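You operate a simulated robot arm through the tools that you are given. There is no shell and no other tool.

You run a simulated two-armed robot. Do the job below in one go: nothing can be reset, and whatever is moved stays where it is left.

JOB
Carry the block tray with both arms and set it on the gridded mat.

The check looks at the end state, three seconds after you hand in, the way a careful person would. Anything else that was tipped, shoved, dropped, spilled or broken makes it a failure.

ROBOT AND FRAMES
Two 7-joint arms with two-finger grippers on one trunk, on a base that moves. Base frame: it is fixed to the floor where the robot stands at the start and does not move with it; the origin is under the middle of the robot, x ahead of it, y to its left, z up. Units: m, rad, N and s.
The left shoulder is at the start at [0.085, 0.216, 1.117], the right one opposite. With the tool pointing down near the work surface each hand reaches from about 0.32 to 0.84 m from the robot's upright axis, wherever it stands, measured 20 degrees to its own side. Places, roughly: gridded mat [-2.5, 2, 0.9]. Payload 3.18 kg a hand.
The tool frame of a hand sits at the grasp point between the pads (the TCP): z along the fingers, y along the line on which they close. The tips reach 0.03 m beyond it. The gripper opens to 0.144 m; its body begins 0.103 m behind the TCP.
Orientation is that of the tool frame in the base frame, as a unit quaternion [w, x, y, z]. With the fingers straight down and closing along the base's y, the tool's x points along the base's -x, its y along +y and its z along -z.

CONTROLS
- The arms move only by the tool jog_arm. It takes "left_moves", "right_moves" or both (then of equal length, played together; a hand with none holds still); each is a list of rows, each a list of 7 numbers: the turn, a rotation vector about the base's x, y, z in rad, then the shift along the base's x, y, z in m, then the opening, from 0 (shut) to 1 (fully open). In form: [[rx, ry, rz, x, y, z, gripper], ...]. A call has 1 to 20 rows; each row shifts and turns the commanded pose from where the row before left it. Rows are played at 5 a second. More than 0.05 m and 0.15 rad between two rows, or a gripper value outside its range, and nothing of the call is played. A pose out of reach is approached as far as the arm can. The call stops where the force on the tool passes 40 N (or 10 N more than at its start, if that is more) or the arm is blocked; 0.2 s more then pass. Each finger travels about 0.1867 m/s and halts on what it meets, pressing with about 28 N; the grip force reading is that of the motor and also rises with nothing between the fingers. The clock runs only during rows and for 0.2 s after the last one: add rows that do not move to give the fingers time. The reply holds the time, the measured pose of the TCP, the force on the tool along the base axes, the opening and the grip force, in the units named above and with some noise, with the torque about the TCP (base axes, N m) and any sound that the robot's microphone picked up, and new pictures: "pictures" is both (left out), scene, wrist or none (wrist: the cameras of the hands that moved).
- Cameras (640 x 400 px; columns grow to the right, rows downward): "scene" is now at [0.1798, 0.0151, 1.3]; the picture's right is [0.19, -0.98, 0.00], its down [-0.61, -0.12, -0.78] and it looks along [0.77, 0.15, -0.62] (base axes); focal length 274 px, centre (320, 200). "left" rides on the left gripper at [0.076, -0.016, -0.143] in its tool frame; the picture's right is [0.21, 0.98, 0.00], its down [-0.84, 0.18, -0.51] and it looks along [-0.50, 0.11, 0.86] (tool axes); focal length 218 px, centre (320, 200). "right" rides on the right gripper at [0.076, 0.016, -0.143] in its tool frame; the picture's right is [-0.21, 0.98, 0.00], its down [-0.84, -0.18, -0.51] and it looks along [-0.50, -0.11, 0.86] (tool axes); focal length 218 px, centre (320, 200). There is no depth. A picture from a camera that has moved, and an enlarged one, comes with that camera's place and axes in the base frame and with its lens.
- lift_body(by): moves the trunk up (or, below 0, down) by that many m; the arms and the scene camera ride with it, the base frame stays. It gives what a move gives, with no picture.
- steer(legs): drives the robot by 1 to 6 legs, each [ahead, left, turn to the left] in m, m and rad, along the robot's own axes; the way and the turn of a leg run together, so that a leg with both is an arc; at most 1.5 m and 3.142 rad a leg. The arms and the cameras ride along, it lands a little off, and it stops where it bumps. It gives what a move gives, and a new picture of the scene camera.
- head_to(pan, tilt): turns the head with the scene camera to pan (to the left, within 1.396 rad either way) and tilt (down, from -0.506 to 1.204), counted from straight ahead of the robot (the tilt from the chest, where the trunk bows). It gives what a move gives, and a new picture of the scene camera.
- inspect(camera, box): a new picture of the part [left, top, right, bottom] of that camera's present view, enlarged. No time passes.
- close_job(): hands the job in; it is judged then, once.

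Places have to be worked out from the pictures, the camera data and where the tool is seen. Open the grippers and draw the arms clear of the work before you hand the job in, unless the task says otherwise.

The tools are called after "Emit:" as a command line: name --argument value ..., lists and objects as JSON in quotes. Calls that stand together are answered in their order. jog_arm: Moves the arms, as the interface text tells. Its arguments: {"type":"object","properties":{"left_moves":{"type":"array","items":{"type":"array","items":{"type":"number"}}},"right_moves":{"type":"array","items":{"type":"array","items":{"type":"number"}}},"pictures":{"type":"string","enum":["both","scene","wrist","none"]}},"required":[]} The other tools are called the same way: lift_body (by) moves the trunk up or down; steer (legs) drives the base; head_to (pan, tilt) turns the head that bears the scene camera; inspect (camera, box) takes an enlarged picture of a part of a camera's view; close_job () hands the job in.

At the start:

```text
time: 0.0
left_ee_pos: [0.4518, 0.2033, 1.1247]
left_ee_rot: [0.001, -0.001, 1.0, -0.001]
left_wrist_force: [1.4, 0.1, 0.5]
left_ft_torque: [-0.01, 0.02, -0.02]
left_finger_gap: 0.1441
left_grip_force: 0.1
right_ee_pos: [0.404, -0.1111, 1.1363]
right_ee_rot: [0.0, 0.0, 1.0, 0.0]
right_wrist_force: [-0.4, -0.7, -0.1]
right_ft_torque: [0.0, -0.03, -0.02]
right_finger_gap: 0.1439
right_grip_force: 0.1
trunk travel left (down, up): [-0.2, 0.169]
robot x, y, heading: [-0.002, 0.0016, 0.002]
head pan, tilt (commanded): [0.188, 0.675]
```

scene: 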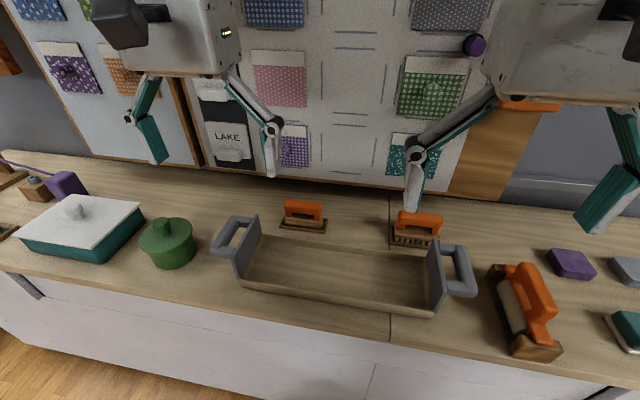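
right: 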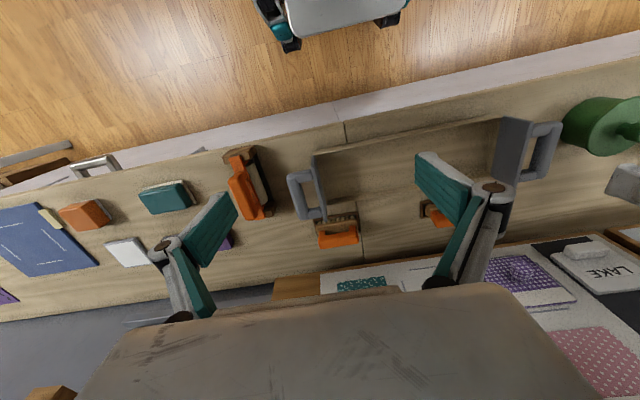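
left: 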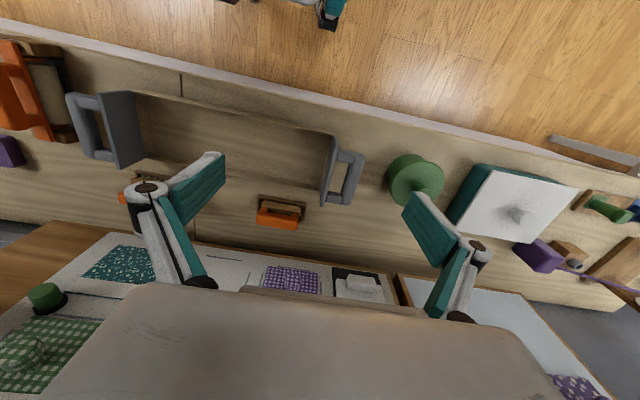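

The tray (wood-toned, with grey end handles) stands in front of me on the bench. I take enlarged pictures of it first, to see its handles and contents.

Emit:
inspect --camera "scene" --box '[190, 180, 510, 380]'

Emit:
inspect --camera "left" --box '[40, 60, 400, 285]'

Emit:
inspect --camera "right" --box '[260, 80, 600, 292]'

```text
2.00 times, centred on (350, 280) of scene
camera zoom: at [0.1798, 0.0151, 1.3], right [0.19, -0.98, 0.0], down [-0.61, -0.12, -0.78], along [0.77, 0.15, -0.62], focal length 547 px, centre (260, 40)
```

zoom: 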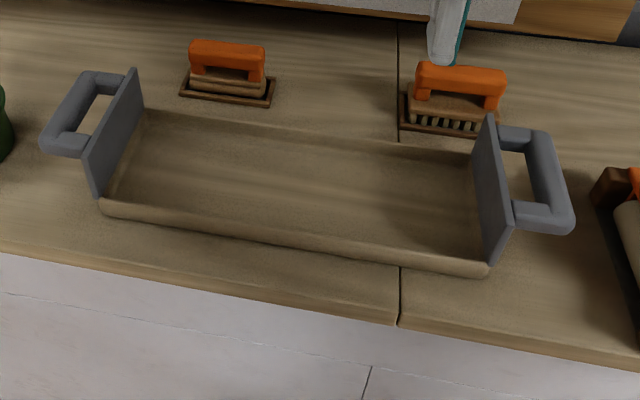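

```text
1.78 times, centred on (220, 172) of left
camera zoom: at [0.3749, 0.1874, 1.2667], right [-0.21, 0.98, 0.0], down [0.84, 0.18, 0.51], along [0.5, 0.11, -0.86], focal length 388 px, centre (498, 249)
```

zoom: 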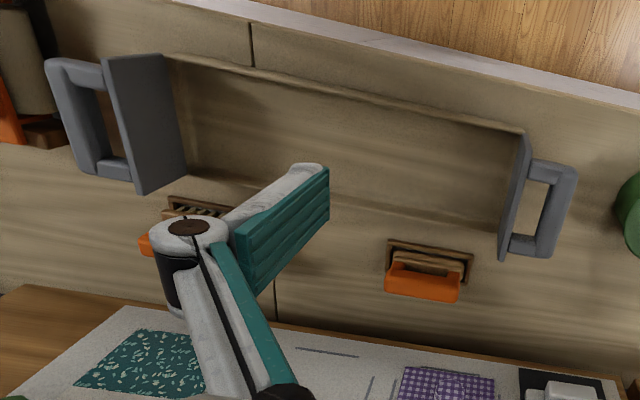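

```text
1.88 times, centred on (430, 186) of right
camera zoom: at [0.3271, -0.095, 1.2767], right [0.21, 0.98, 0.0], down [0.84, -0.18, 0.51], along [0.5, -0.11, -0.86], focal length 411 px, centre (113, 226)
```

zoom: 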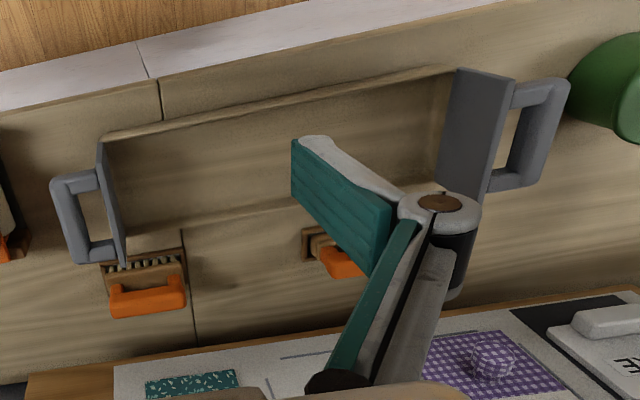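

The tray's two handles are horizontal loops, with outer bars near y≈0.28 and y≈-0.18 at z≈0.88; the bench top is near z≈0.79. Before I pick it up I look round to the left, towards where the mat should be, to know the way.

Emit:
head_to --pan 1.396 --tilt 0.35

```text
time: 1.4
left_ee_pos: [0.4514, 0.2053, 1.1258]
left_ee_rot: [0.0, -0.001, 1.0, -0.001]
left_wrist_force: [-0.6, -0.7, -0.2]
left_ft_torque: [0.06, 0.01, -0.03]
left_finger_gap: 0.1438
left_grip_force: 0.0
right_ee_pos: [0.4045, -0.1107, 1.1357]
right_ee_rot: [0.0, -0.001, 1.0, 0.0]
right_wrist_force: [-0.9, 0.6, 0.8]
right_ft_torque: [0.0, -0.03, 0.0]
right_finger_gap: 0.1439
right_grip_force: 0.0
trunk travel left (down, up): [-0.2, 0.169]
robot x, y, heading: [0.0032, -0.0013, -0.002]
head pan, tilt (commanded): [1.396, 0.351]
camera scene: at [0.1117, 0.0908, 1.3293], right [0.98, -0.17, 0.0], down [-0.06, -0.34, -0.94], along [0.16, 0.92, -0.34], focal length 274 px, centre (320, 200)
```

scene: 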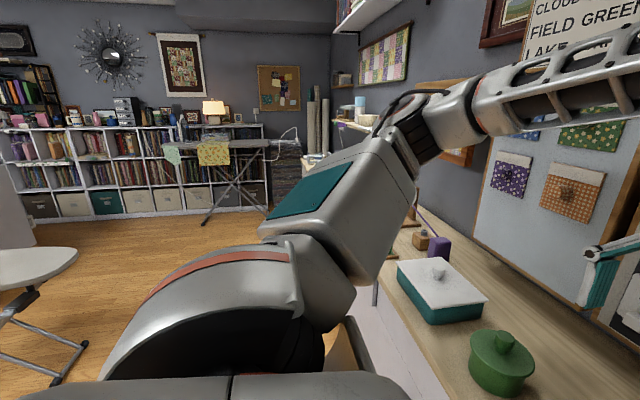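

The room opens to the left, with a white-topped thing at the lower left of the picture. I look with the head to the right as well, and enlarge the left edge, before I move the base.

Emit:
inspect --camera "scene" --box '[0, 200, 160, 400]'

Emit:
head_to --pan -1.396 --tilt 0.5

```text
2.00 times, centred on (80, 300) of scene
camera zoom: at [0.1117, 0.0908, 1.3293], right [0.98, -0.17, 0.0], down [-0.06, -0.34, -0.94], along [0.16, 0.92, -0.34], focal length 547 px, centre (800, 0)
```

zoom: 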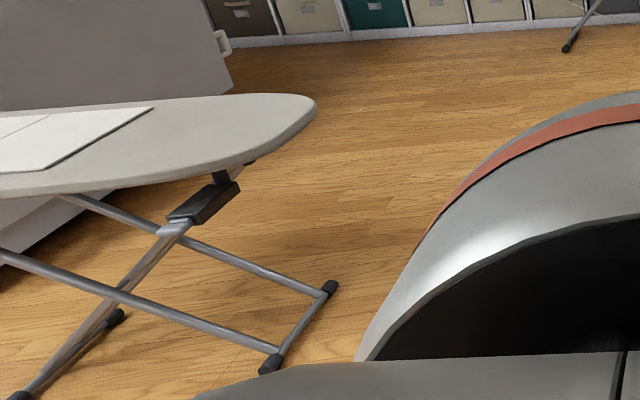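

```text
time: 3.9
left_ee_pos: [0.4491, 0.2045, 1.1248]
left_ee_rot: [0.0, -0.001, 1.0, 0.0]
left_wrist_force: [1.2, -0.5, 0.1]
left_ft_torque: [0.01, -0.02, -0.02]
left_finger_gap: 0.144
left_grip_force: 0.1
right_ee_pos: [0.4032, -0.1122, 1.1361]
right_ee_rot: [0.0, -0.001, 1.0, 0.0]
right_wrist_force: [-0.4, -0.6, -0.2]
right_ft_torque: [-0.01, -0.06, 0.04]
right_finger_gap: 0.144
right_grip_force: 0.1
trunk travel left (down, up): [-0.2, 0.169]
robot x, y, heading: [-0.0016, 0.0007, -0.004]
head pan, tilt (commanded): [-1.396, 0.499]
camera scene: at [0.1113, -0.0905, 1.3156], right [-0.98, -0.17, 0.0], down [-0.08, 0.47, -0.88], along [0.15, -0.86, -0.48], focal length 274 px, centre (320, 200)
```

scene: 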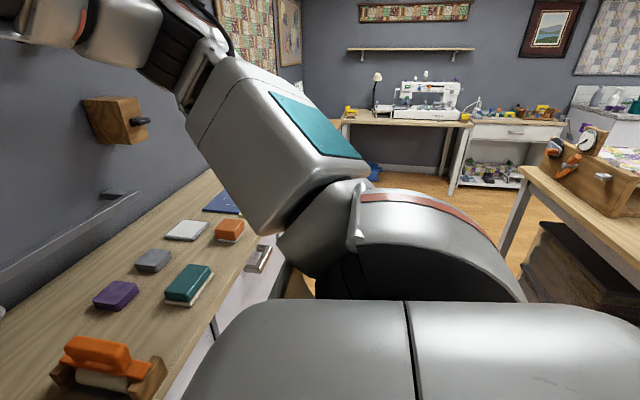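

A long table stands behind me on the right (edge near x≈-0.5) and an ironing board on the left rear. The arms are above everything at bench height, so I turn in place a bit to the left and look at the route to the mat.

Emit:
steer --legs '[[0, 0, 0.9]]'

Emit:
head_to --pan 1.1 --tilt 0.4

```text
time: 6.6
left_ee_pos: [0.1073, 0.4832, 1.1244]
left_ee_rot: [0.001, -0.446, 0.895, -0.001]
left_wrist_force: [0.2, -1.4, 0.0]
left_ft_torque: [-0.02, 0.0, -0.01]
left_finger_gap: 0.144
left_grip_force: 0.1
right_ee_pos: [0.3324, 0.2554, 1.135]
right_ee_rot: [0.0, -0.446, 0.895, 0.0]
right_wrist_force: [-0.7, -1.0, -0.9]
right_ft_torque: [0.02, 0.04, -0.03]
right_finger_gap: 0.1442
right_grip_force: 0.0
trunk travel left (down, up): [-0.2, 0.169]
robot x, y, heading: [-0.0019, -0.0032, 0.931]
head pan, tilt (commanded): [-1.396, 0.499]
camera scene: at [0.1382, 0.0342, 1.3157], right [-0.45, -0.89, 0.0], down [-0.43, 0.22, -0.88], along [0.78, -0.4, -0.48], focal length 274 px, centre (320, 200)
```

scene: 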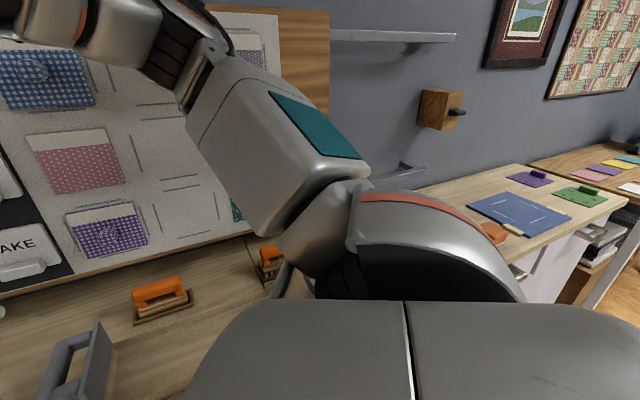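

```text
time: 8.9
left_ee_pos: [0.1075, 0.4825, 1.1253]
left_ee_rot: [0.002, -0.447, 0.894, 0.0]
left_wrist_force: [0.7, 0.3, -0.7]
left_ft_torque: [-0.02, 0.0, 0.01]
left_finger_gap: 0.1442
left_grip_force: 0.0
right_ee_pos: [0.3322, 0.2546, 1.1362]
right_ee_rot: [0.0, -0.446, 0.895, 0.0]
right_wrist_force: [-0.1, -0.2, 0.1]
right_ft_torque: [0.03, -0.02, 0.02]
right_finger_gap: 0.144
right_grip_force: 0.0
trunk travel left (down, up): [-0.2, 0.169]
robot x, y, heading: [-0.0045, 0.0006, 0.925]
head pan, tilt (commanded): [1.1, 0.4]
camera scene: at [0.0169, 0.1587, 1.3248], right [0.9, 0.44, 0.0], down [0.17, -0.35, -0.92], along [-0.4, 0.83, -0.39], focal length 274 px, centre (320, 200)
```

scene: 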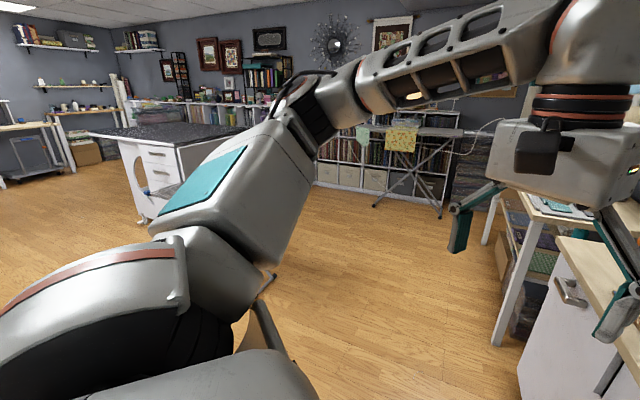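

The arm hides much of the view. I turn a bit farther left and look straight along the way towards the mat's rough place.

Emit:
steer --legs '[[0, 0, 1.1]]'

Emit:
head_to --pan 0.4 --tilt 0.35

```text
time: 12.1
left_ee_pos: [-0.3799, 0.3164, 1.1253]
left_ee_rot: [-0.001, 0.847, -0.531, -0.001]
left_wrist_force: [-0.5, -0.2, 0.7]
left_ft_torque: [0.04, -0.05, 0.01]
left_finger_gap: 0.1441
left_grip_force: 0.1
right_ee_pos: [-0.0753, 0.4121, 1.1362]
right_ee_rot: [0.0, 0.847, -0.531, 0.0]
right_wrist_force: [-0.3, 1.1, 0.0]
right_ft_torque: [0.01, 0.0, -0.01]
right_finger_gap: 0.1441
right_grip_force: 0.1
trunk travel left (down, up): [-0.2, 0.169]
robot x, y, heading: [-0.0016, 0.0007, 2.026]
head pan, tilt (commanded): [1.1, 0.4]
camera scene: at [-0.1346, 0.0871, 1.3248], right [0.02, 1.0, 0.0], down [0.39, -0.01, -0.92], along [-0.92, 0.02, -0.39], focal length 274 px, centre (320, 200)
```

scene: 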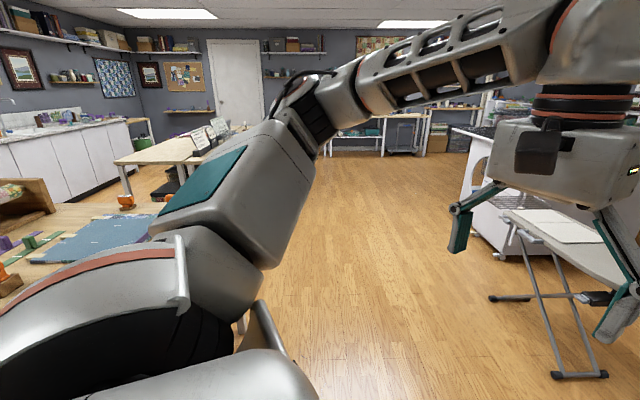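

```text
time: 13.1
left_ee_pos: [-0.3792, 0.3169, 1.125]
left_ee_rot: [-0.001, 0.847, -0.531, 0.001]
left_wrist_force: [-0.1, -0.3, 0.0]
left_ft_torque: [0.0, -0.02, -0.03]
left_finger_gap: 0.1439
left_grip_force: 0.1
right_ee_pos: [-0.0757, 0.411, 1.1357]
right_ee_rot: [0.0, 0.846, -0.533, 0.0]
right_wrist_force: [0.5, 0.3, -0.2]
right_ft_torque: [-0.02, 0.02, 0.01]
right_finger_gap: 0.144
right_grip_force: 0.1
trunk travel left (down, up): [-0.2, 0.169]
robot x, y, heading: [-0.0015, -0.0001, 2.022]
head pan, tilt (commanded): [0.4, 0.351]
camera scene: at [-0.1117, 0.1467, 1.3293], right [0.66, 0.75, 0.0], down [0.26, -0.23, -0.94], along [-0.71, 0.62, -0.34], focal length 274 px, centre (320, 200)
```

scene: 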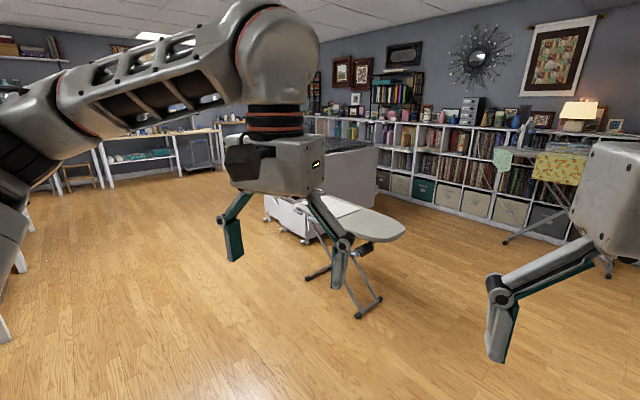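

The dark-topped cabinet beyond an ironing board is at about the mat's given place. I turn to face along -x and look straight ahead to judge the free aisle.

Emit:
steer --legs '[[0, 0, 0.75]]'

Emit:
head_to --pan 0.0 --tilt 0.5

Emit:
head_to --pan -0.55 --tilt 0.3

```text
time: 15.5
left_ee_pos: [-0.495, -0.0309, 1.1244]
left_ee_rot: [-0.001, 0.983, -0.181, 0.0]
left_wrist_force: [1.2, -0.3, 0.5]
left_ft_torque: [0.01, 0.0, 0.05]
left_finger_gap: 0.1438
left_grip_force: 0.1
right_ee_pos: [-0.3389, 0.2475, 1.1354]
right_ee_rot: [0.0, 0.983, -0.181, 0.0]
right_wrist_force: [-0.1, -0.9, 0.5]
right_ft_torque: [-0.01, -0.01, 0.01]
right_finger_gap: 0.1439
right_grip_force: 0.0
trunk travel left (down, up): [-0.2, 0.169]
robot x, y, heading: [0.0007, -0.001, 2.779]
head pan, tilt (commanded): [0.4, 0.351]
camera scene: at [-0.1827, 0.0296, 1.3293], right [-0.04, 1.0, 0.0], down [0.34, 0.01, -0.94], along [-0.94, -0.03, -0.34], focal length 274 px, centre (320, 200)
```

scene: 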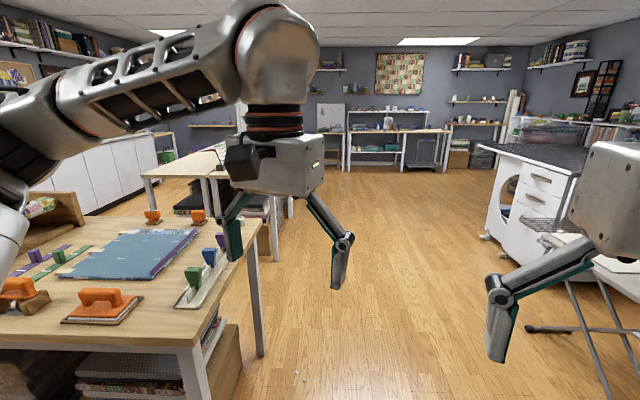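

```text
time: 16.4
left_ee_pos: [-0.4938, -0.03, 1.1251]
left_ee_rot: [-0.001, 0.984, -0.179, 0.001]
left_wrist_force: [-0.4, -0.6, -0.2]
left_ft_torque: [-0.01, 0.06, 0.01]
left_finger_gap: 0.144
left_grip_force: 0.0
right_ee_pos: [-0.3377, 0.2491, 1.1347]
right_ee_rot: [0.0, 0.983, -0.181, -0.001]
right_wrist_force: [0.3, -0.5, -0.3]
right_ft_torque: [-0.01, 0.04, -0.02]
right_finger_gap: 0.144
right_grip_force: 0.0
trunk travel left (down, up): [-0.2, 0.169]
robot x, y, heading: [0.0, 0.0024, 2.777]
head pan, tilt (commanded): [0.0, 0.499]
camera scene: at [-0.1746, 0.0655, 1.3157], right [0.36, 0.93, 0.0], down [0.45, -0.17, -0.88], along [-0.82, 0.31, -0.48], focal length 274 px, centre (320, 200)
```

scene: 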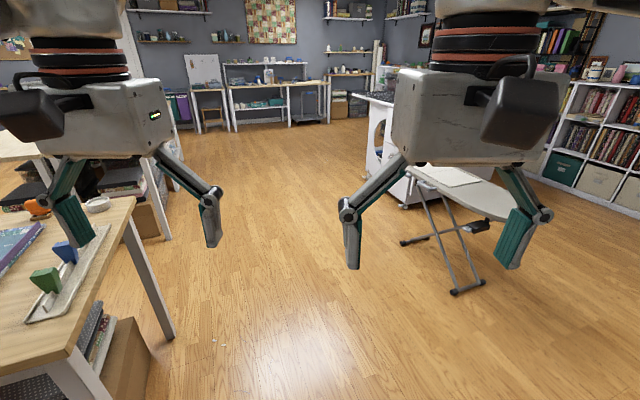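

```text
time: 17.4
left_ee_pos: [-0.4945, -0.031, 1.1252]
left_ee_rot: [-0.001, 0.984, -0.18, 0.0]
left_wrist_force: [0.6, 0.7, 0.2]
left_ft_torque: [-0.02, 0.0, 0.03]
left_finger_gap: 0.1439
left_grip_force: 0.0
right_ee_pos: [-0.3374, 0.2482, 1.1358]
right_ee_rot: [0.0, 0.983, -0.181, 0.0]
right_wrist_force: [0.2, 0.0, 0.4]
right_ft_torque: [0.0, 0.02, 0.01]
right_finger_gap: 0.144
right_grip_force: 0.1
trunk travel left (down, up): [-0.2, 0.169]
robot x, y, heading: [0.0005, 0.0005, 2.777]
head pan, tilt (commanded): [-0.55, 0.3]
camera scene: at [-0.1466, 0.1071, 1.334], right [0.79, 0.61, 0.0], down [0.18, -0.23, -0.96], along [-0.58, 0.76, -0.3], focal length 274 px, centre (320, 200)
```

scene: 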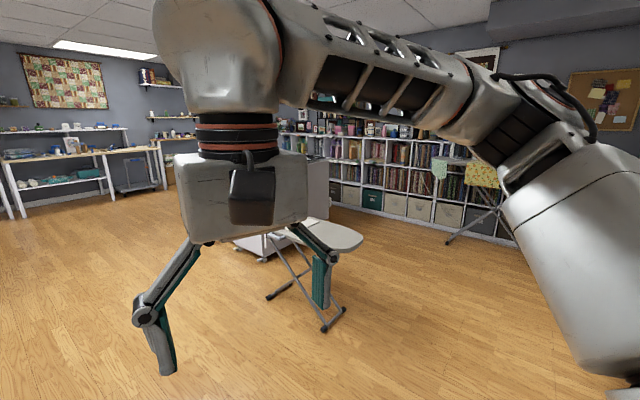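

The way is clear: a low table lies at y<-0.26, an ironing board at y>1.2 (nose near x≈-0.86), and the cabinet's near edge is around y≈1.6, x from -3 to -1.9. I turn back to the bench to pick up the tray.

Emit:
steer --legs '[[0, 0, -2.777]]'

Emit:
head_to --pan 0.08 --tilt 0.85

```text
time: 24.2
left_ee_pos: [0.4471, 0.2156, 1.125]
left_ee_rot: [0.001, -0.013, 1.0, -0.001]
left_wrist_force: [-0.5, -0.6, -0.1]
left_ft_torque: [-0.01, -0.04, -0.02]
left_finger_gap: 0.1442
left_grip_force: 0.1
right_ee_pos: [0.4065, -0.1024, 1.1345]
right_ee_rot: [0.0, -0.012, 1.0, 0.0]
right_wrist_force: [0.1, 0.0, 0.2]
right_ft_torque: [0.03, -0.01, 0.02]
right_finger_gap: 0.1442
right_grip_force: 0.1
trunk travel left (down, up): [-0.2, 0.169]
robot x, y, heading: [0.0007, -0.0008, 0.024]
head pan, tilt (commanded): [-0.55, 0.3]
camera scene: at [0.1762, -0.0455, 1.334], right [-0.5, -0.87, 0.0], down [-0.26, 0.15, -0.96], along [0.83, -0.48, -0.3], focal length 274 px, centre (320, 200)
```

scene: 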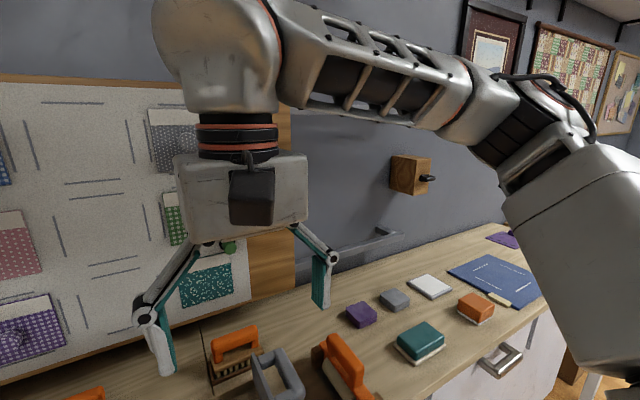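

```text
time: 25.3
left_ee_pos: [0.4456, 0.2151, 1.1244]
left_ee_rot: [0.0, -0.014, 1.0, 0.0]
left_wrist_force: [0.2, -0.1, -0.4]
left_ft_torque: [0.01, -0.01, -0.02]
left_finger_gap: 0.144
left_grip_force: 0.1
right_ee_pos: [0.4061, -0.1012, 1.1345]
right_ee_rot: [0.001, -0.012, 1.0, -0.001]
right_wrist_force: [-0.5, -0.5, -1.1]
right_ft_torque: [-0.03, 0.0, -0.01]
right_finger_gap: 0.1441
right_grip_force: 0.0
trunk travel left (down, up): [-0.2, 0.169]
robot x, y, heading: [0.0002, -0.0005, 0.021]
head pan, tilt (commanded): [0.08, 0.85]
camera scene: at [0.1732, 0.0096, 1.2857], right [0.1, -0.99, 0.0], down [-0.75, -0.08, -0.66], along [0.66, 0.07, -0.75], focal length 274 px, centre (320, 200)
```

scene: 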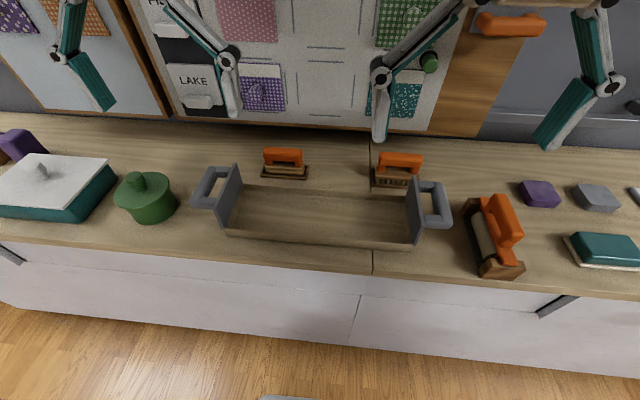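

I'm back facing the bench with nearly the same heading. I enlarge the tray's two handles and the fingers to size the gaps.

Emit:
inspect --camera "scene" --box '[180, 140, 300, 260]'

Emit:
inspect --camera "scene" --box '[360, 140, 480, 260]'

Emit:
inspect --camera "scene" --box '[360, 0, 640, 160]'

```text
3.33 times, centred on (240, 200) of scene
camera zoom: at [0.1732, 0.0096, 1.2857], right [0.1, -0.99, 0.0], down [-0.75, -0.08, -0.66], along [0.66, 0.07, -0.75], focal length 912 px, centre (587, 200)
```

zoom: 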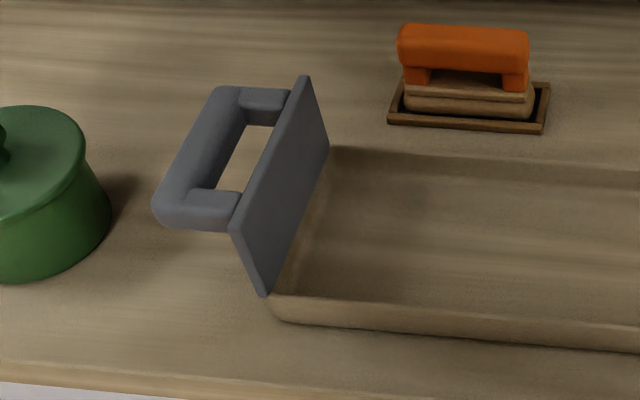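

```text
3.33 times, centred on (420, 200) of scene
camera zoom: at [0.1732, 0.0096, 1.2857], right [0.1, -0.99, 0.0], down [-0.75, -0.08, -0.66], along [0.66, 0.07, -0.75], focal length 912 px, centre (-13, 200)
```

zoom: 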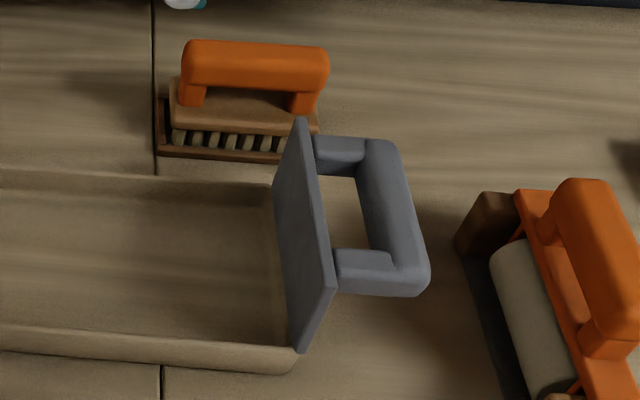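

```text
2.29 times, centred on (500, 80) of scene
camera zoom: at [0.1732, 0.0096, 1.2857], right [0.1, -0.99, 0.0], down [-0.75, -0.08, -0.66], along [0.66, 0.07, -0.75], focal length 625 px, centre (-91, 474)
```

zoom: 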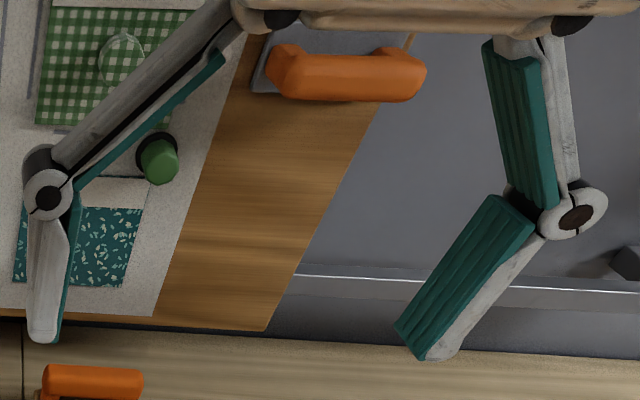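

The tray sits square to the base: bars centred near x≈0.545, at y≈0.282 and y≈-0.184, z≈0.88, with about 3 cm of hole between bar and end plate. I bring both hands above the bars, straighten their yaw and narrow the openings.

Emit:
jog_arm --left_moves '[[0, 0, -0.005, 0.0198, 0.0134, -0.022, 0.42], [0, 0, -0.005, 0.0198, 0.0134, -0.022, 0.42], [0, 0, -0.005, 0.0198, 0.0134, -0.022, 0.42], [0, 0, -0.005, 0.0198, 0.0134, -0.022, 0.42], [0, 0, -0.005, 0.0198, 0.0134, -0.022, 0.42], [0, 0, 0, 0, 0, 0, 0.42]]' --right_moves '[[0, 0, -0.005, 0.0278, -0.0166, -0.024, 0.42], [0, 0, -0.005, 0.0278, -0.0166, -0.024, 0.42], [0, 0, -0.005, 0.0278, -0.0166, -0.024, 0.42], [0, 0, -0.005, 0.0278, -0.0166, -0.024, 0.42], [0, 0, -0.005, 0.0278, -0.0166, -0.024, 0.42], [0, 0, 0, 0, 0, 0, 0.42]]'

```text
time: 26.7
left_ee_pos: [0.5449, 0.2808, 1.0154]
left_ee_rot: [0.0, 0.0, 1.0, -0.001]
left_wrist_force: [-0.7, -0.3, -0.1]
left_ft_torque: [-0.01, -0.03, 0.02]
left_finger_gap: 0.0606
left_grip_force: 0.1
right_ee_pos: [0.5468, -0.1832, 1.0164]
right_ee_rot: [0.0, 0.001, 1.0, 0.0]
right_wrist_force: [-0.2, -0.6, -0.1]
right_ft_torque: [-0.01, -0.01, -0.01]
right_finger_gap: 0.0605
right_grip_force: 0.0
trunk travel left (down, up): [-0.2, 0.169]
robot x, y, heading: [-0.0005, -0.0016, 0.026]
head pan, tilt (commanded): [0.08, 0.85]
camera scene: at [0.1721, 0.0097, 1.286], right [0.1, -0.99, 0.0], down [-0.75, -0.08, -0.66], along [0.66, 0.07, -0.75], focal length 274 px, centre (320, 200)
camera right: at [0.4689, -0.1669, 1.1587], right [0.21, 0.98, 0.0], down [0.84, -0.18, 0.51], along [0.5, -0.11, -0.86], focal length 218 px, centre (320, 200)
camera left: at [0.4679, 0.2644, 1.1572], right [-0.21, 0.98, 0.0], down [0.84, 0.18, 0.51], along [0.5, 0.11, -0.86], focal length 218 px, centre (320, 200)
```

scene: 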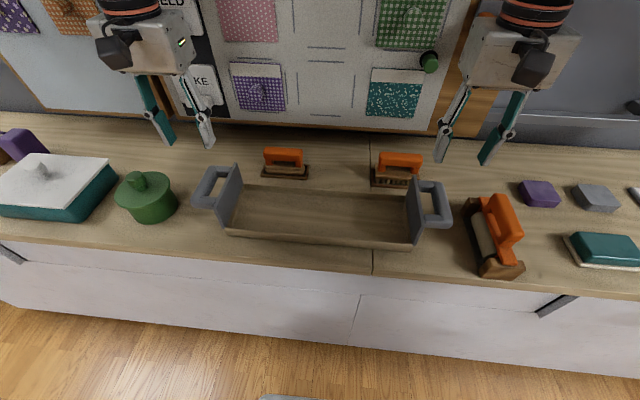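
right: 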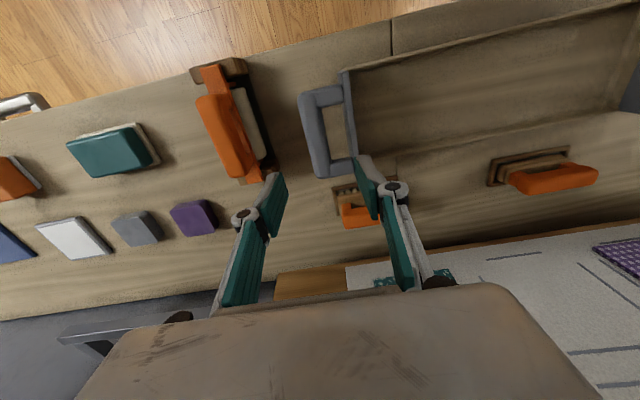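
left: 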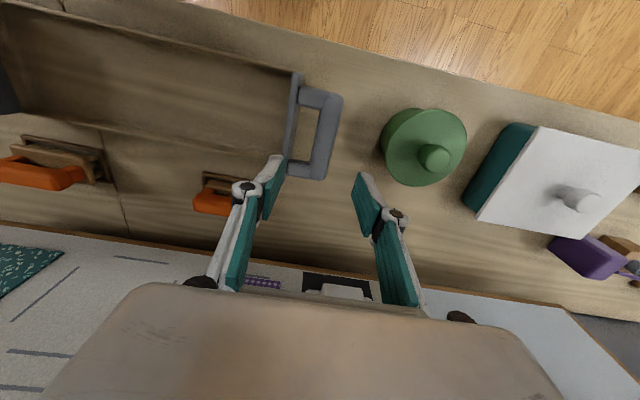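

Both hands are above the handles with the fingers about 6 cm open. I enlarge both wrist views to place the holes relative to the fingers.

Emit:
inspect --camera "right" --box '[220, 60, 460, 210]'

Emit:
inspect --camera "left" --box '[200, 50, 440, 250]'

Emit:
inspect --camera "scene" --box '[370, 80, 530, 260]'

Emit:
inspect --camera "scene" --box '[110, 60, 270, 240]'

```text
2.67 times, centred on (340, 135) of right
camera zoom: at [0.4689, -0.1669, 1.1587], right [0.21, 0.98, 0.0], down [0.84, -0.18, 0.51], along [0.5, -0.11, -0.86], focal length 582 px, centre (267, 373)
```

zoom: 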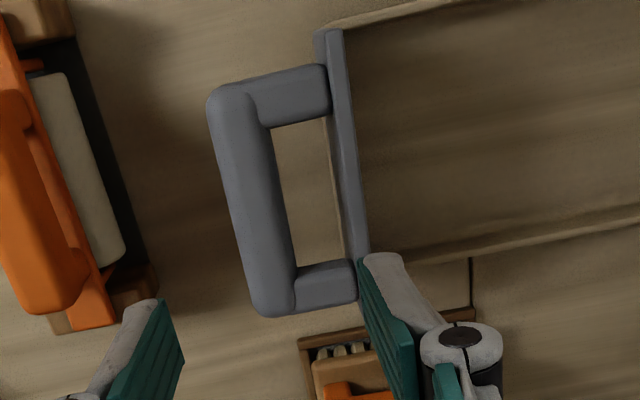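

```text
2.00 times, centred on (320, 150) of left
camera zoom: at [0.4679, 0.2644, 1.1572], right [-0.21, 0.98, 0.0], down [0.84, 0.18, 0.51], along [0.5, 0.11, -0.86], focal length 436 px, centre (320, 300)
```

zoom: 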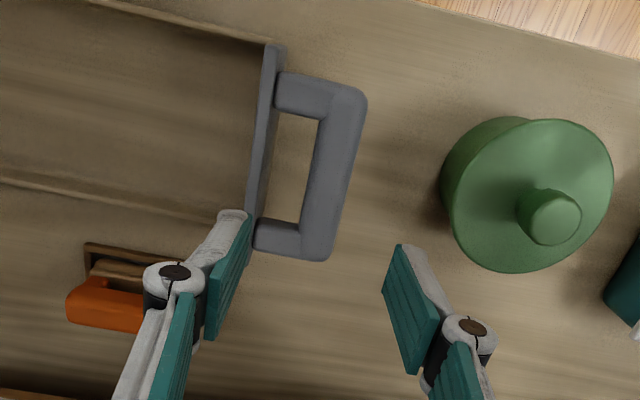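

```text
2.22 times, centred on (450, 170) of scene
camera zoom: at [0.1721, 0.0097, 1.286], right [0.1, -0.99, 0.0], down [-0.75, -0.08, -0.66], along [0.66, 0.07, -0.75], focal length 608 px, centre (31, 267)
```

zoom: 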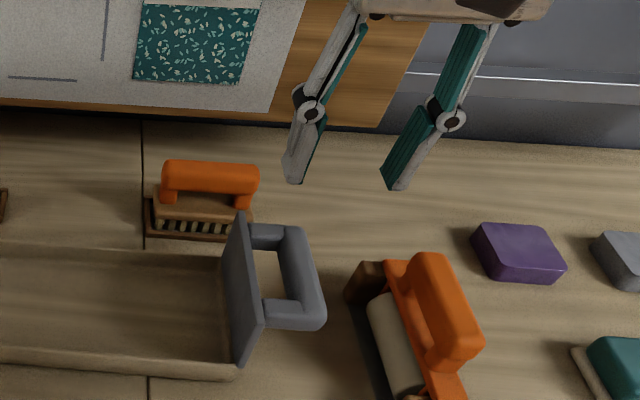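

```text
2.22 times, centred on (190, 150) of scene
camera zoom: at [0.1721, 0.0097, 1.286], right [0.1, -0.99, 0.0], down [-0.75, -0.08, -0.66], along [0.66, 0.07, -0.75], focal length 608 px, centre (609, 311)
```

zoom: 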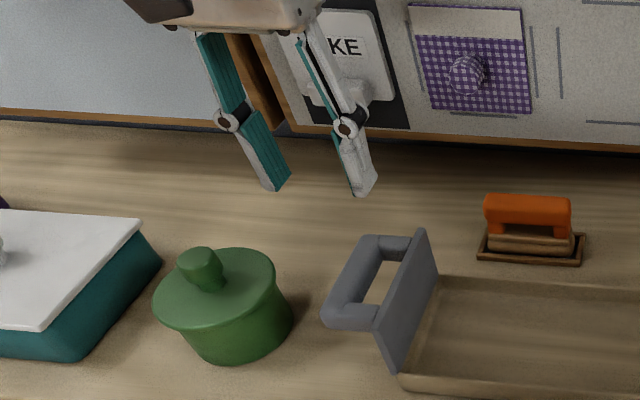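

From the wrist views I place the right bar at y≈-0.188 with its hole from -0.177 to -0.150, and the left bar at y≈0.286 with its hole from 0.250 to 0.274. I shift both hands outwards, narrow to 5 cm and go down to just above the handles to check again.

Emit:
jog_arm --left_moves '[[0, 0, 0, -0.004, 0.013, -0.015, 0.345], [0, 0, 0, 0, 0, -0.03, 0.345], [0, 0, 0, 0, 0, -0.03, 0.345], [0, 0, 0, 0, 0, 0, 0.345]]' --right_moves '[[0, 0, 0, -0.005, -0.012, -0.016, 0.345], [0, 0, 0, 0, 0, -0.03, 0.345], [0, 0, 0, 0, 0, -0.03, 0.345], [0, 0, 0, 0, 0, 0, 0.345]]'

Emit:
inspect --camera "right" --box '[220, 80, 420, 240]'

Emit:
inspect --camera "left" --box '[220, 80, 420, 240]'

```text
time: 27.7
left_ee_pos: [0.5405, 0.2945, 0.9398]
left_ee_rot: [0.0, -0.001, 1.0, -0.001]
left_wrist_force: [0.0, -0.1, 0.8]
left_ft_torque: [-0.02, 0.01, -0.04]
left_finger_gap: 0.0494
left_grip_force: 0.1
right_ee_pos: [0.5406, -0.1966, 0.9398]
right_ee_rot: [0.001, 0.001, 1.0, 0.001]
right_wrist_force: [0.2, 0.5, -0.3]
right_ft_torque: [0.02, -0.03, 0.01]
right_finger_gap: 0.0498
right_grip_force: 0.2
trunk travel left (down, up): [-0.2, 0.169]
robot x, y, heading: [-0.0003, -0.0004, 0.026]
head pan, tilt (commanded): [0.08, 0.85]
camera scene: at [0.1726, 0.0096, 1.2859], right [0.1, -0.99, 0.0], down [-0.75, -0.08, -0.66], along [0.66, 0.07, -0.75], focal length 274 px, centre (320, 200)
camera right: at [0.4644, -0.18, 1.0816], right [0.21, 0.98, 0.0], down [0.84, -0.18, 0.51], along [0.5, -0.11, -0.86], focal length 218 px, centre (320, 200)
camera left: at [0.464, 0.2779, 1.0819], right [-0.21, 0.98, 0.0], down [0.84, 0.18, 0.51], along [0.5, 0.11, -0.86], focal length 218 px, centre (320, 200)
```

scene: 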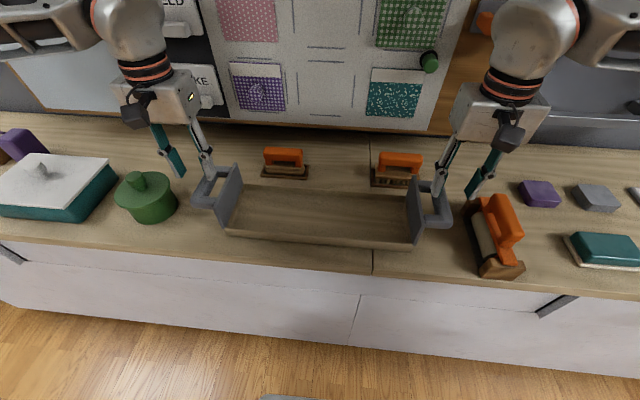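
right: 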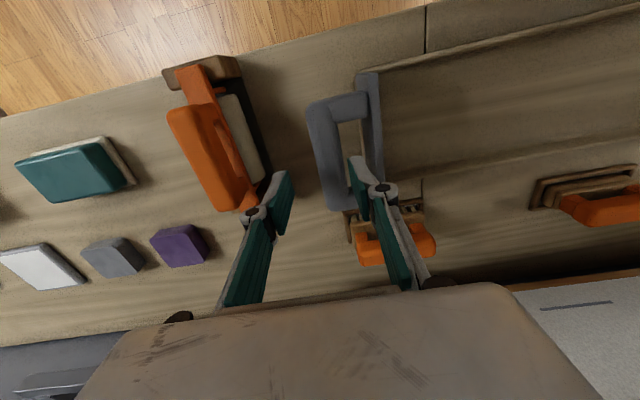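
left: 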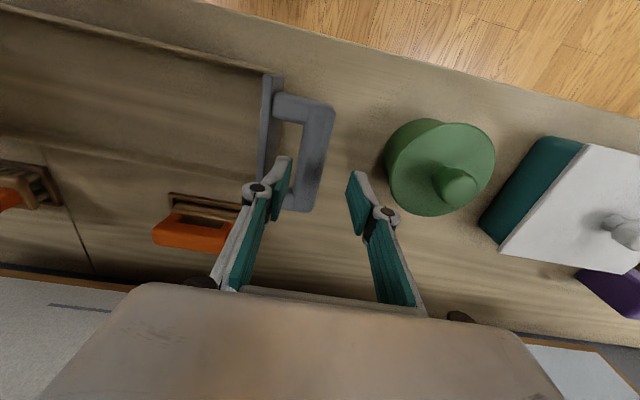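

```text
2.50 times, centred on (320, 160) of right
camera zoom: at [0.4644, -0.18, 1.0816], right [0.21, 0.98, 0.0], down [0.84, -0.18, 0.51], along [0.5, -0.11, -0.86], focal length 546 px, centre (320, 300)
```

zoom: 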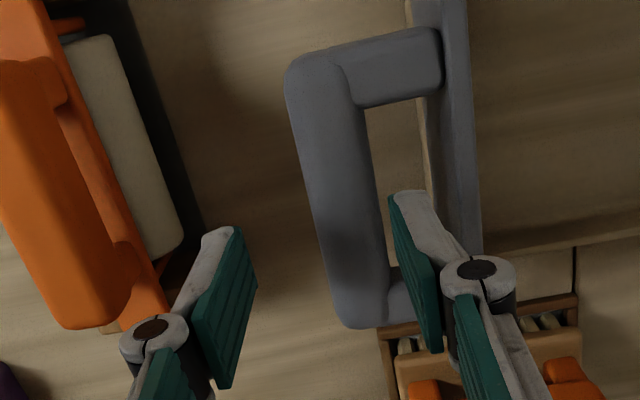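

```text
2.50 times, centred on (320, 160) of left
camera zoom: at [0.464, 0.2779, 1.0819], right [-0.21, 0.98, 0.0], down [0.84, 0.18, 0.51], along [0.5, 0.11, -0.86], focal length 546 px, centre (320, 300)
```

zoom: 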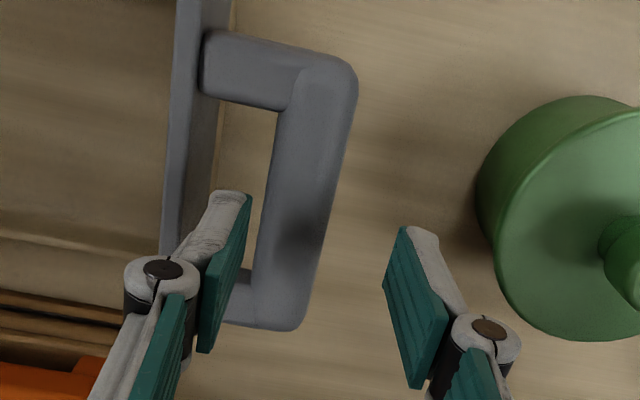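

Both inner fingers line up with the middle of their holes, with about 6 mm on either side. I go down slowly to the bars.

Emit:
jog_arm --left_moves '[[0, 0, 0, 0, 0, -0.011, 0.345], [0, 0, 0, 0, 0, -0.011, 0.345], [0, 0, 0, 0, 0, -0.011, 0.345], [0, 0, 0, 0, 0, -0.011, 0.345], [0, 0, 0, 0, 0, -0.011, 0.345], [0, 0, 0, 0, 0, 0, 0.345]]' --right_moves '[[0, 0, 0, 0, 0.001, -0.011, 0.345], [0, 0, 0, 0, 0, -0.011, 0.345], [0, 0, 0, 0, 0, -0.011, 0.345], [0, 0, 0, 0, 0, -0.011, 0.345], [0, 0, 0, 0, 0, -0.011, 0.345], [0, 0, 0, 0, 0, 0, 0.345]]'

Emit:
inspect --camera "scene" --box '[370, 80, 530, 260]'

Emit:
inspect --camera "scene" --box '[110, 60, 270, 240]'

```text
time: 29.1
left_ee_pos: [0.5414, 0.2948, 0.8848]
left_ee_rot: [0.0, 0.0, 1.0, -0.001]
left_wrist_force: [0.9, -0.6, -0.2]
left_ft_torque: [0.01, 0.01, 0.01]
left_finger_gap: 0.0496
left_grip_force: 0.1
right_ee_pos: [0.5391, -0.1962, 0.8843]
right_ee_rot: [0.0, 0.0, 1.0, 0.0]
right_wrist_force: [0.4, 0.0, 0.2]
right_ft_torque: [0.01, -0.03, 0.01]
right_finger_gap: 0.0496
right_grip_force: 0.0
trunk travel left (down, up): [-0.2, 0.169]
robot x, y, heading: [0.0025, -0.0026, 0.021]
head pan, tilt (commanded): [0.08, 0.85]
camera scene: at [0.1729, 0.0096, 1.2858], right [0.1, -0.99, 0.0], down [-0.75, -0.08, -0.66], along [0.66, 0.07, -0.75], focal length 274 px, centre (320, 200)
camera right: at [0.4628, -0.1795, 1.0264], right [0.21, 0.98, 0.0], down [0.84, -0.18, 0.51], along [0.5, -0.11, -0.86], focal length 218 px, centre (320, 200)
camera left: at [0.4651, 0.2784, 1.0267], right [-0.21, 0.98, 0.0], down [0.84, 0.18, 0.51], along [0.5, 0.11, -0.86], focal length 218 px, centre (320, 200)
```

scene: 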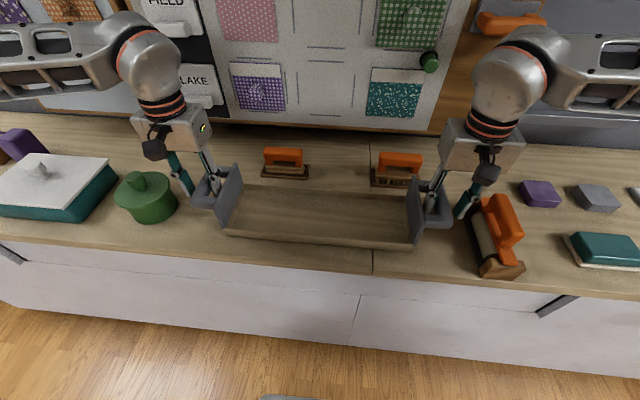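
right: 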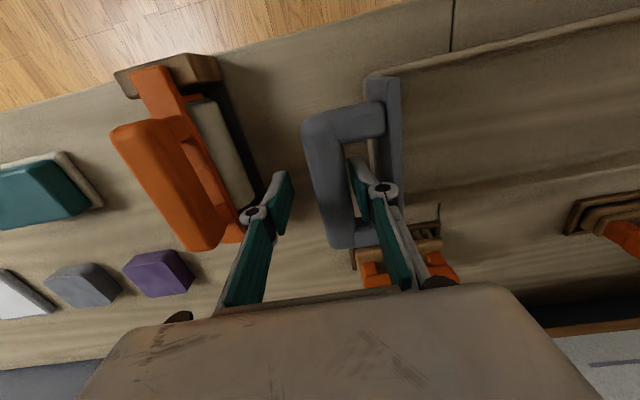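
left: 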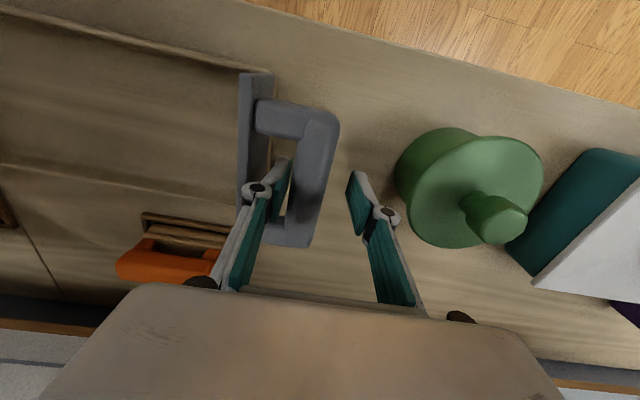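

```text
2.22 times, centred on (450, 170) of scene
camera zoom: at [0.1729, 0.0096, 1.2858], right [0.1, -0.99, 0.0], down [-0.75, -0.08, -0.66], along [0.66, 0.07, -0.75], focal length 608 px, centre (31, 267)
```

zoom: 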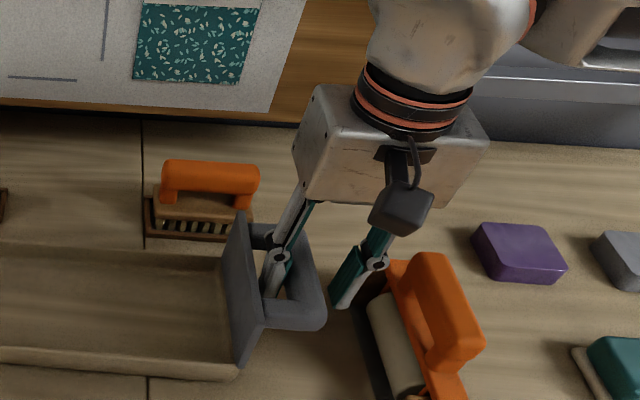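

```text
2.22 times, centred on (190, 150) of scene
camera zoom: at [0.1729, 0.0096, 1.2858], right [0.1, -0.99, 0.0], down [-0.75, -0.08, -0.66], along [0.66, 0.07, -0.75], focal length 608 px, centre (609, 311)
```

zoom: 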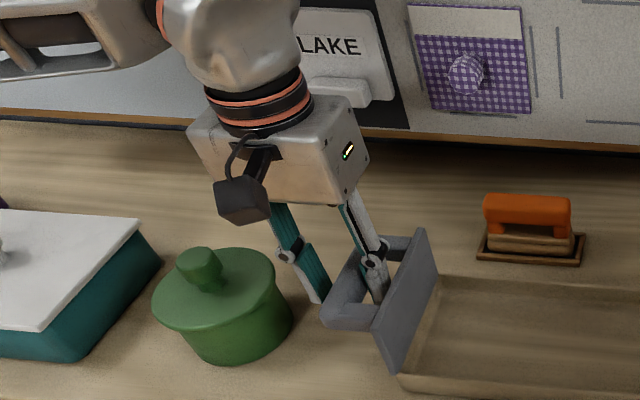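

Both inner fingers are inside the holes without any contact force. I centre the hands on the bars while narrowing, then close both grippers.

Emit:
jog_arm --left_moves '[[0, 0, 0, 0, -0.004, -0.001, 0.28], [0, 0, 0, 0, -0.004, -0.001, 0.22], [0, 0, 0, 0, 0, 0, 0.18], [0, 0, 0, 0, 0, 0, 0.0], [0, 0, 0, 0, 0, 0, 0.0], [0, 0, 0, 0, 0, 0, 0.0], [0, 0, 0, 0, 0, 0, 0.0]]' --right_moves '[[0, 0, 0, 0, 0.004, -0.001, 0.28], [0, 0, 0, 0, 0.004, -0.001, 0.22], [0, 0, 0, 0, 0, 0, 0.18], [0, 0, 0, 0, 0, 0, 0.0], [0, 0, 0, 0, 0, 0, 0.0], [0, 0, 0, 0, 0, 0, 0.0], [0, 0, 0, 0, 0, 0, 0.0]]'

```text
time: 30.7
left_ee_pos: [0.542, 0.2871, 0.8828]
left_ee_rot: [0.0, 0.0, 1.0, -0.001]
left_wrist_force: [-0.1, -22.2, 1.6]
left_ft_torque: [-0.28, -0.05, 0.06]
left_finger_gap: 0.0249
left_grip_force: 27.6
right_ee_pos: [0.5397, -0.1872, 0.8826]
right_ee_rot: [0.0, -0.001, 1.0, 0.001]
right_wrist_force: [0.0, 22.4, 0.1]
right_ft_torque: [0.3, 0.04, -0.03]
right_finger_gap: 0.0246
right_grip_force: 28.1
trunk travel left (down, up): [-0.2, 0.169]
robot x, y, heading: [-0.0045, -0.0015, 0.022]
head pan, tilt (commanded): [0.08, 0.85]
camera scene: at [0.1734, 0.0097, 1.2856], right [0.1, -0.99, 0.0], down [-0.75, -0.08, -0.66], along [0.66, 0.07, -0.75], focal length 274 px, centre (320, 200)
camera right: at [0.4636, -0.1701, 1.0244], right [0.21, 0.98, 0.0], down [0.84, -0.18, 0.51], along [0.5, -0.1, -0.86], focal length 218 px, centre (320, 200)
camera left: at [0.4655, 0.2697, 1.0253], right [-0.21, 0.98, 0.0], down [0.84, 0.18, 0.51], along [0.5, 0.1, -0.86], focal length 218 px, centre (320, 200)
```

scene: 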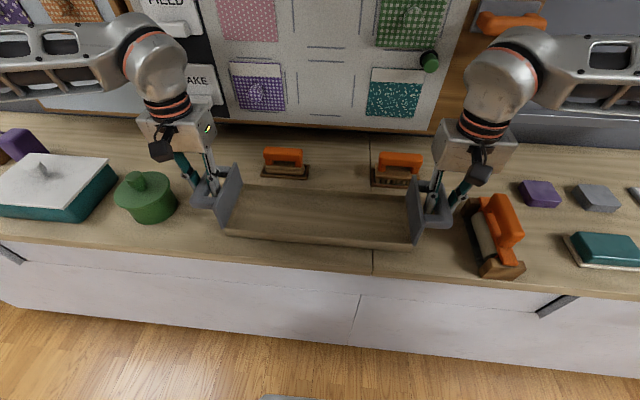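
right: 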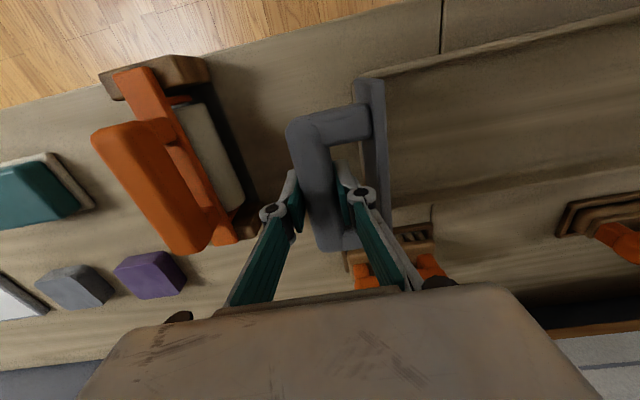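
left: 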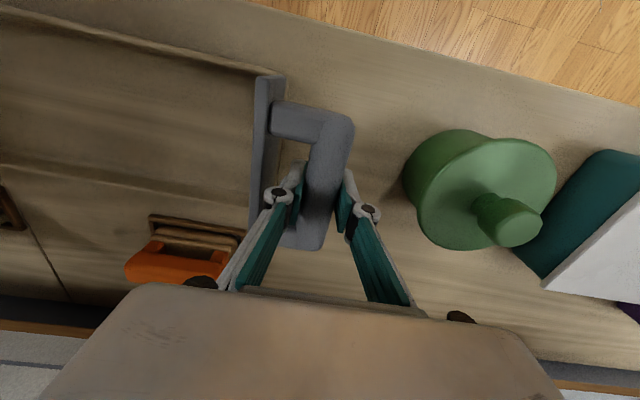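

Both grippers hold the bars (gap 2.5 cm, 28 N each). The hands pull apart at about 22 N, so I ease each of them 2 mm inwards.

Emit:
jog_arm --left_moves '[[0, 0, 0, 0, -0.002, 0, 0.0], [0, 0, 0, 0, 0, 0, 0.0]]' --right_moves '[[0, 0, 0, 0, 0.002, 0, 0.0], [0, 0, 0, 0, 0, 0, 0.0]]' --pictures "none"

```text
time: 31.3
left_ee_pos: [0.5424, 0.2859, 0.883]
left_ee_rot: [0.0, -0.002, 1.0, -0.001]
left_wrist_force: [-1.2, -5.3, 0.7]
left_ft_torque: [-0.04, 0.28, -0.12]
left_finger_gap: 0.0248
left_grip_force: 28.1
right_ee_pos: [0.5401, -0.187, 0.8839]
right_ee_rot: [-0.001, 0.001, 1.0, -0.001]
right_wrist_force: [0.2, 6.3, 0.7]
right_ft_torque: [0.12, -0.09, 0.16]
right_finger_gap: 0.0247
right_grip_force: 28.3
trunk travel left (down, up): [-0.2, 0.169]
robot x, y, heading: [0.0001, -0.0004, 0.022]
head pan, tilt (commanded): [0.08, 0.85]
```

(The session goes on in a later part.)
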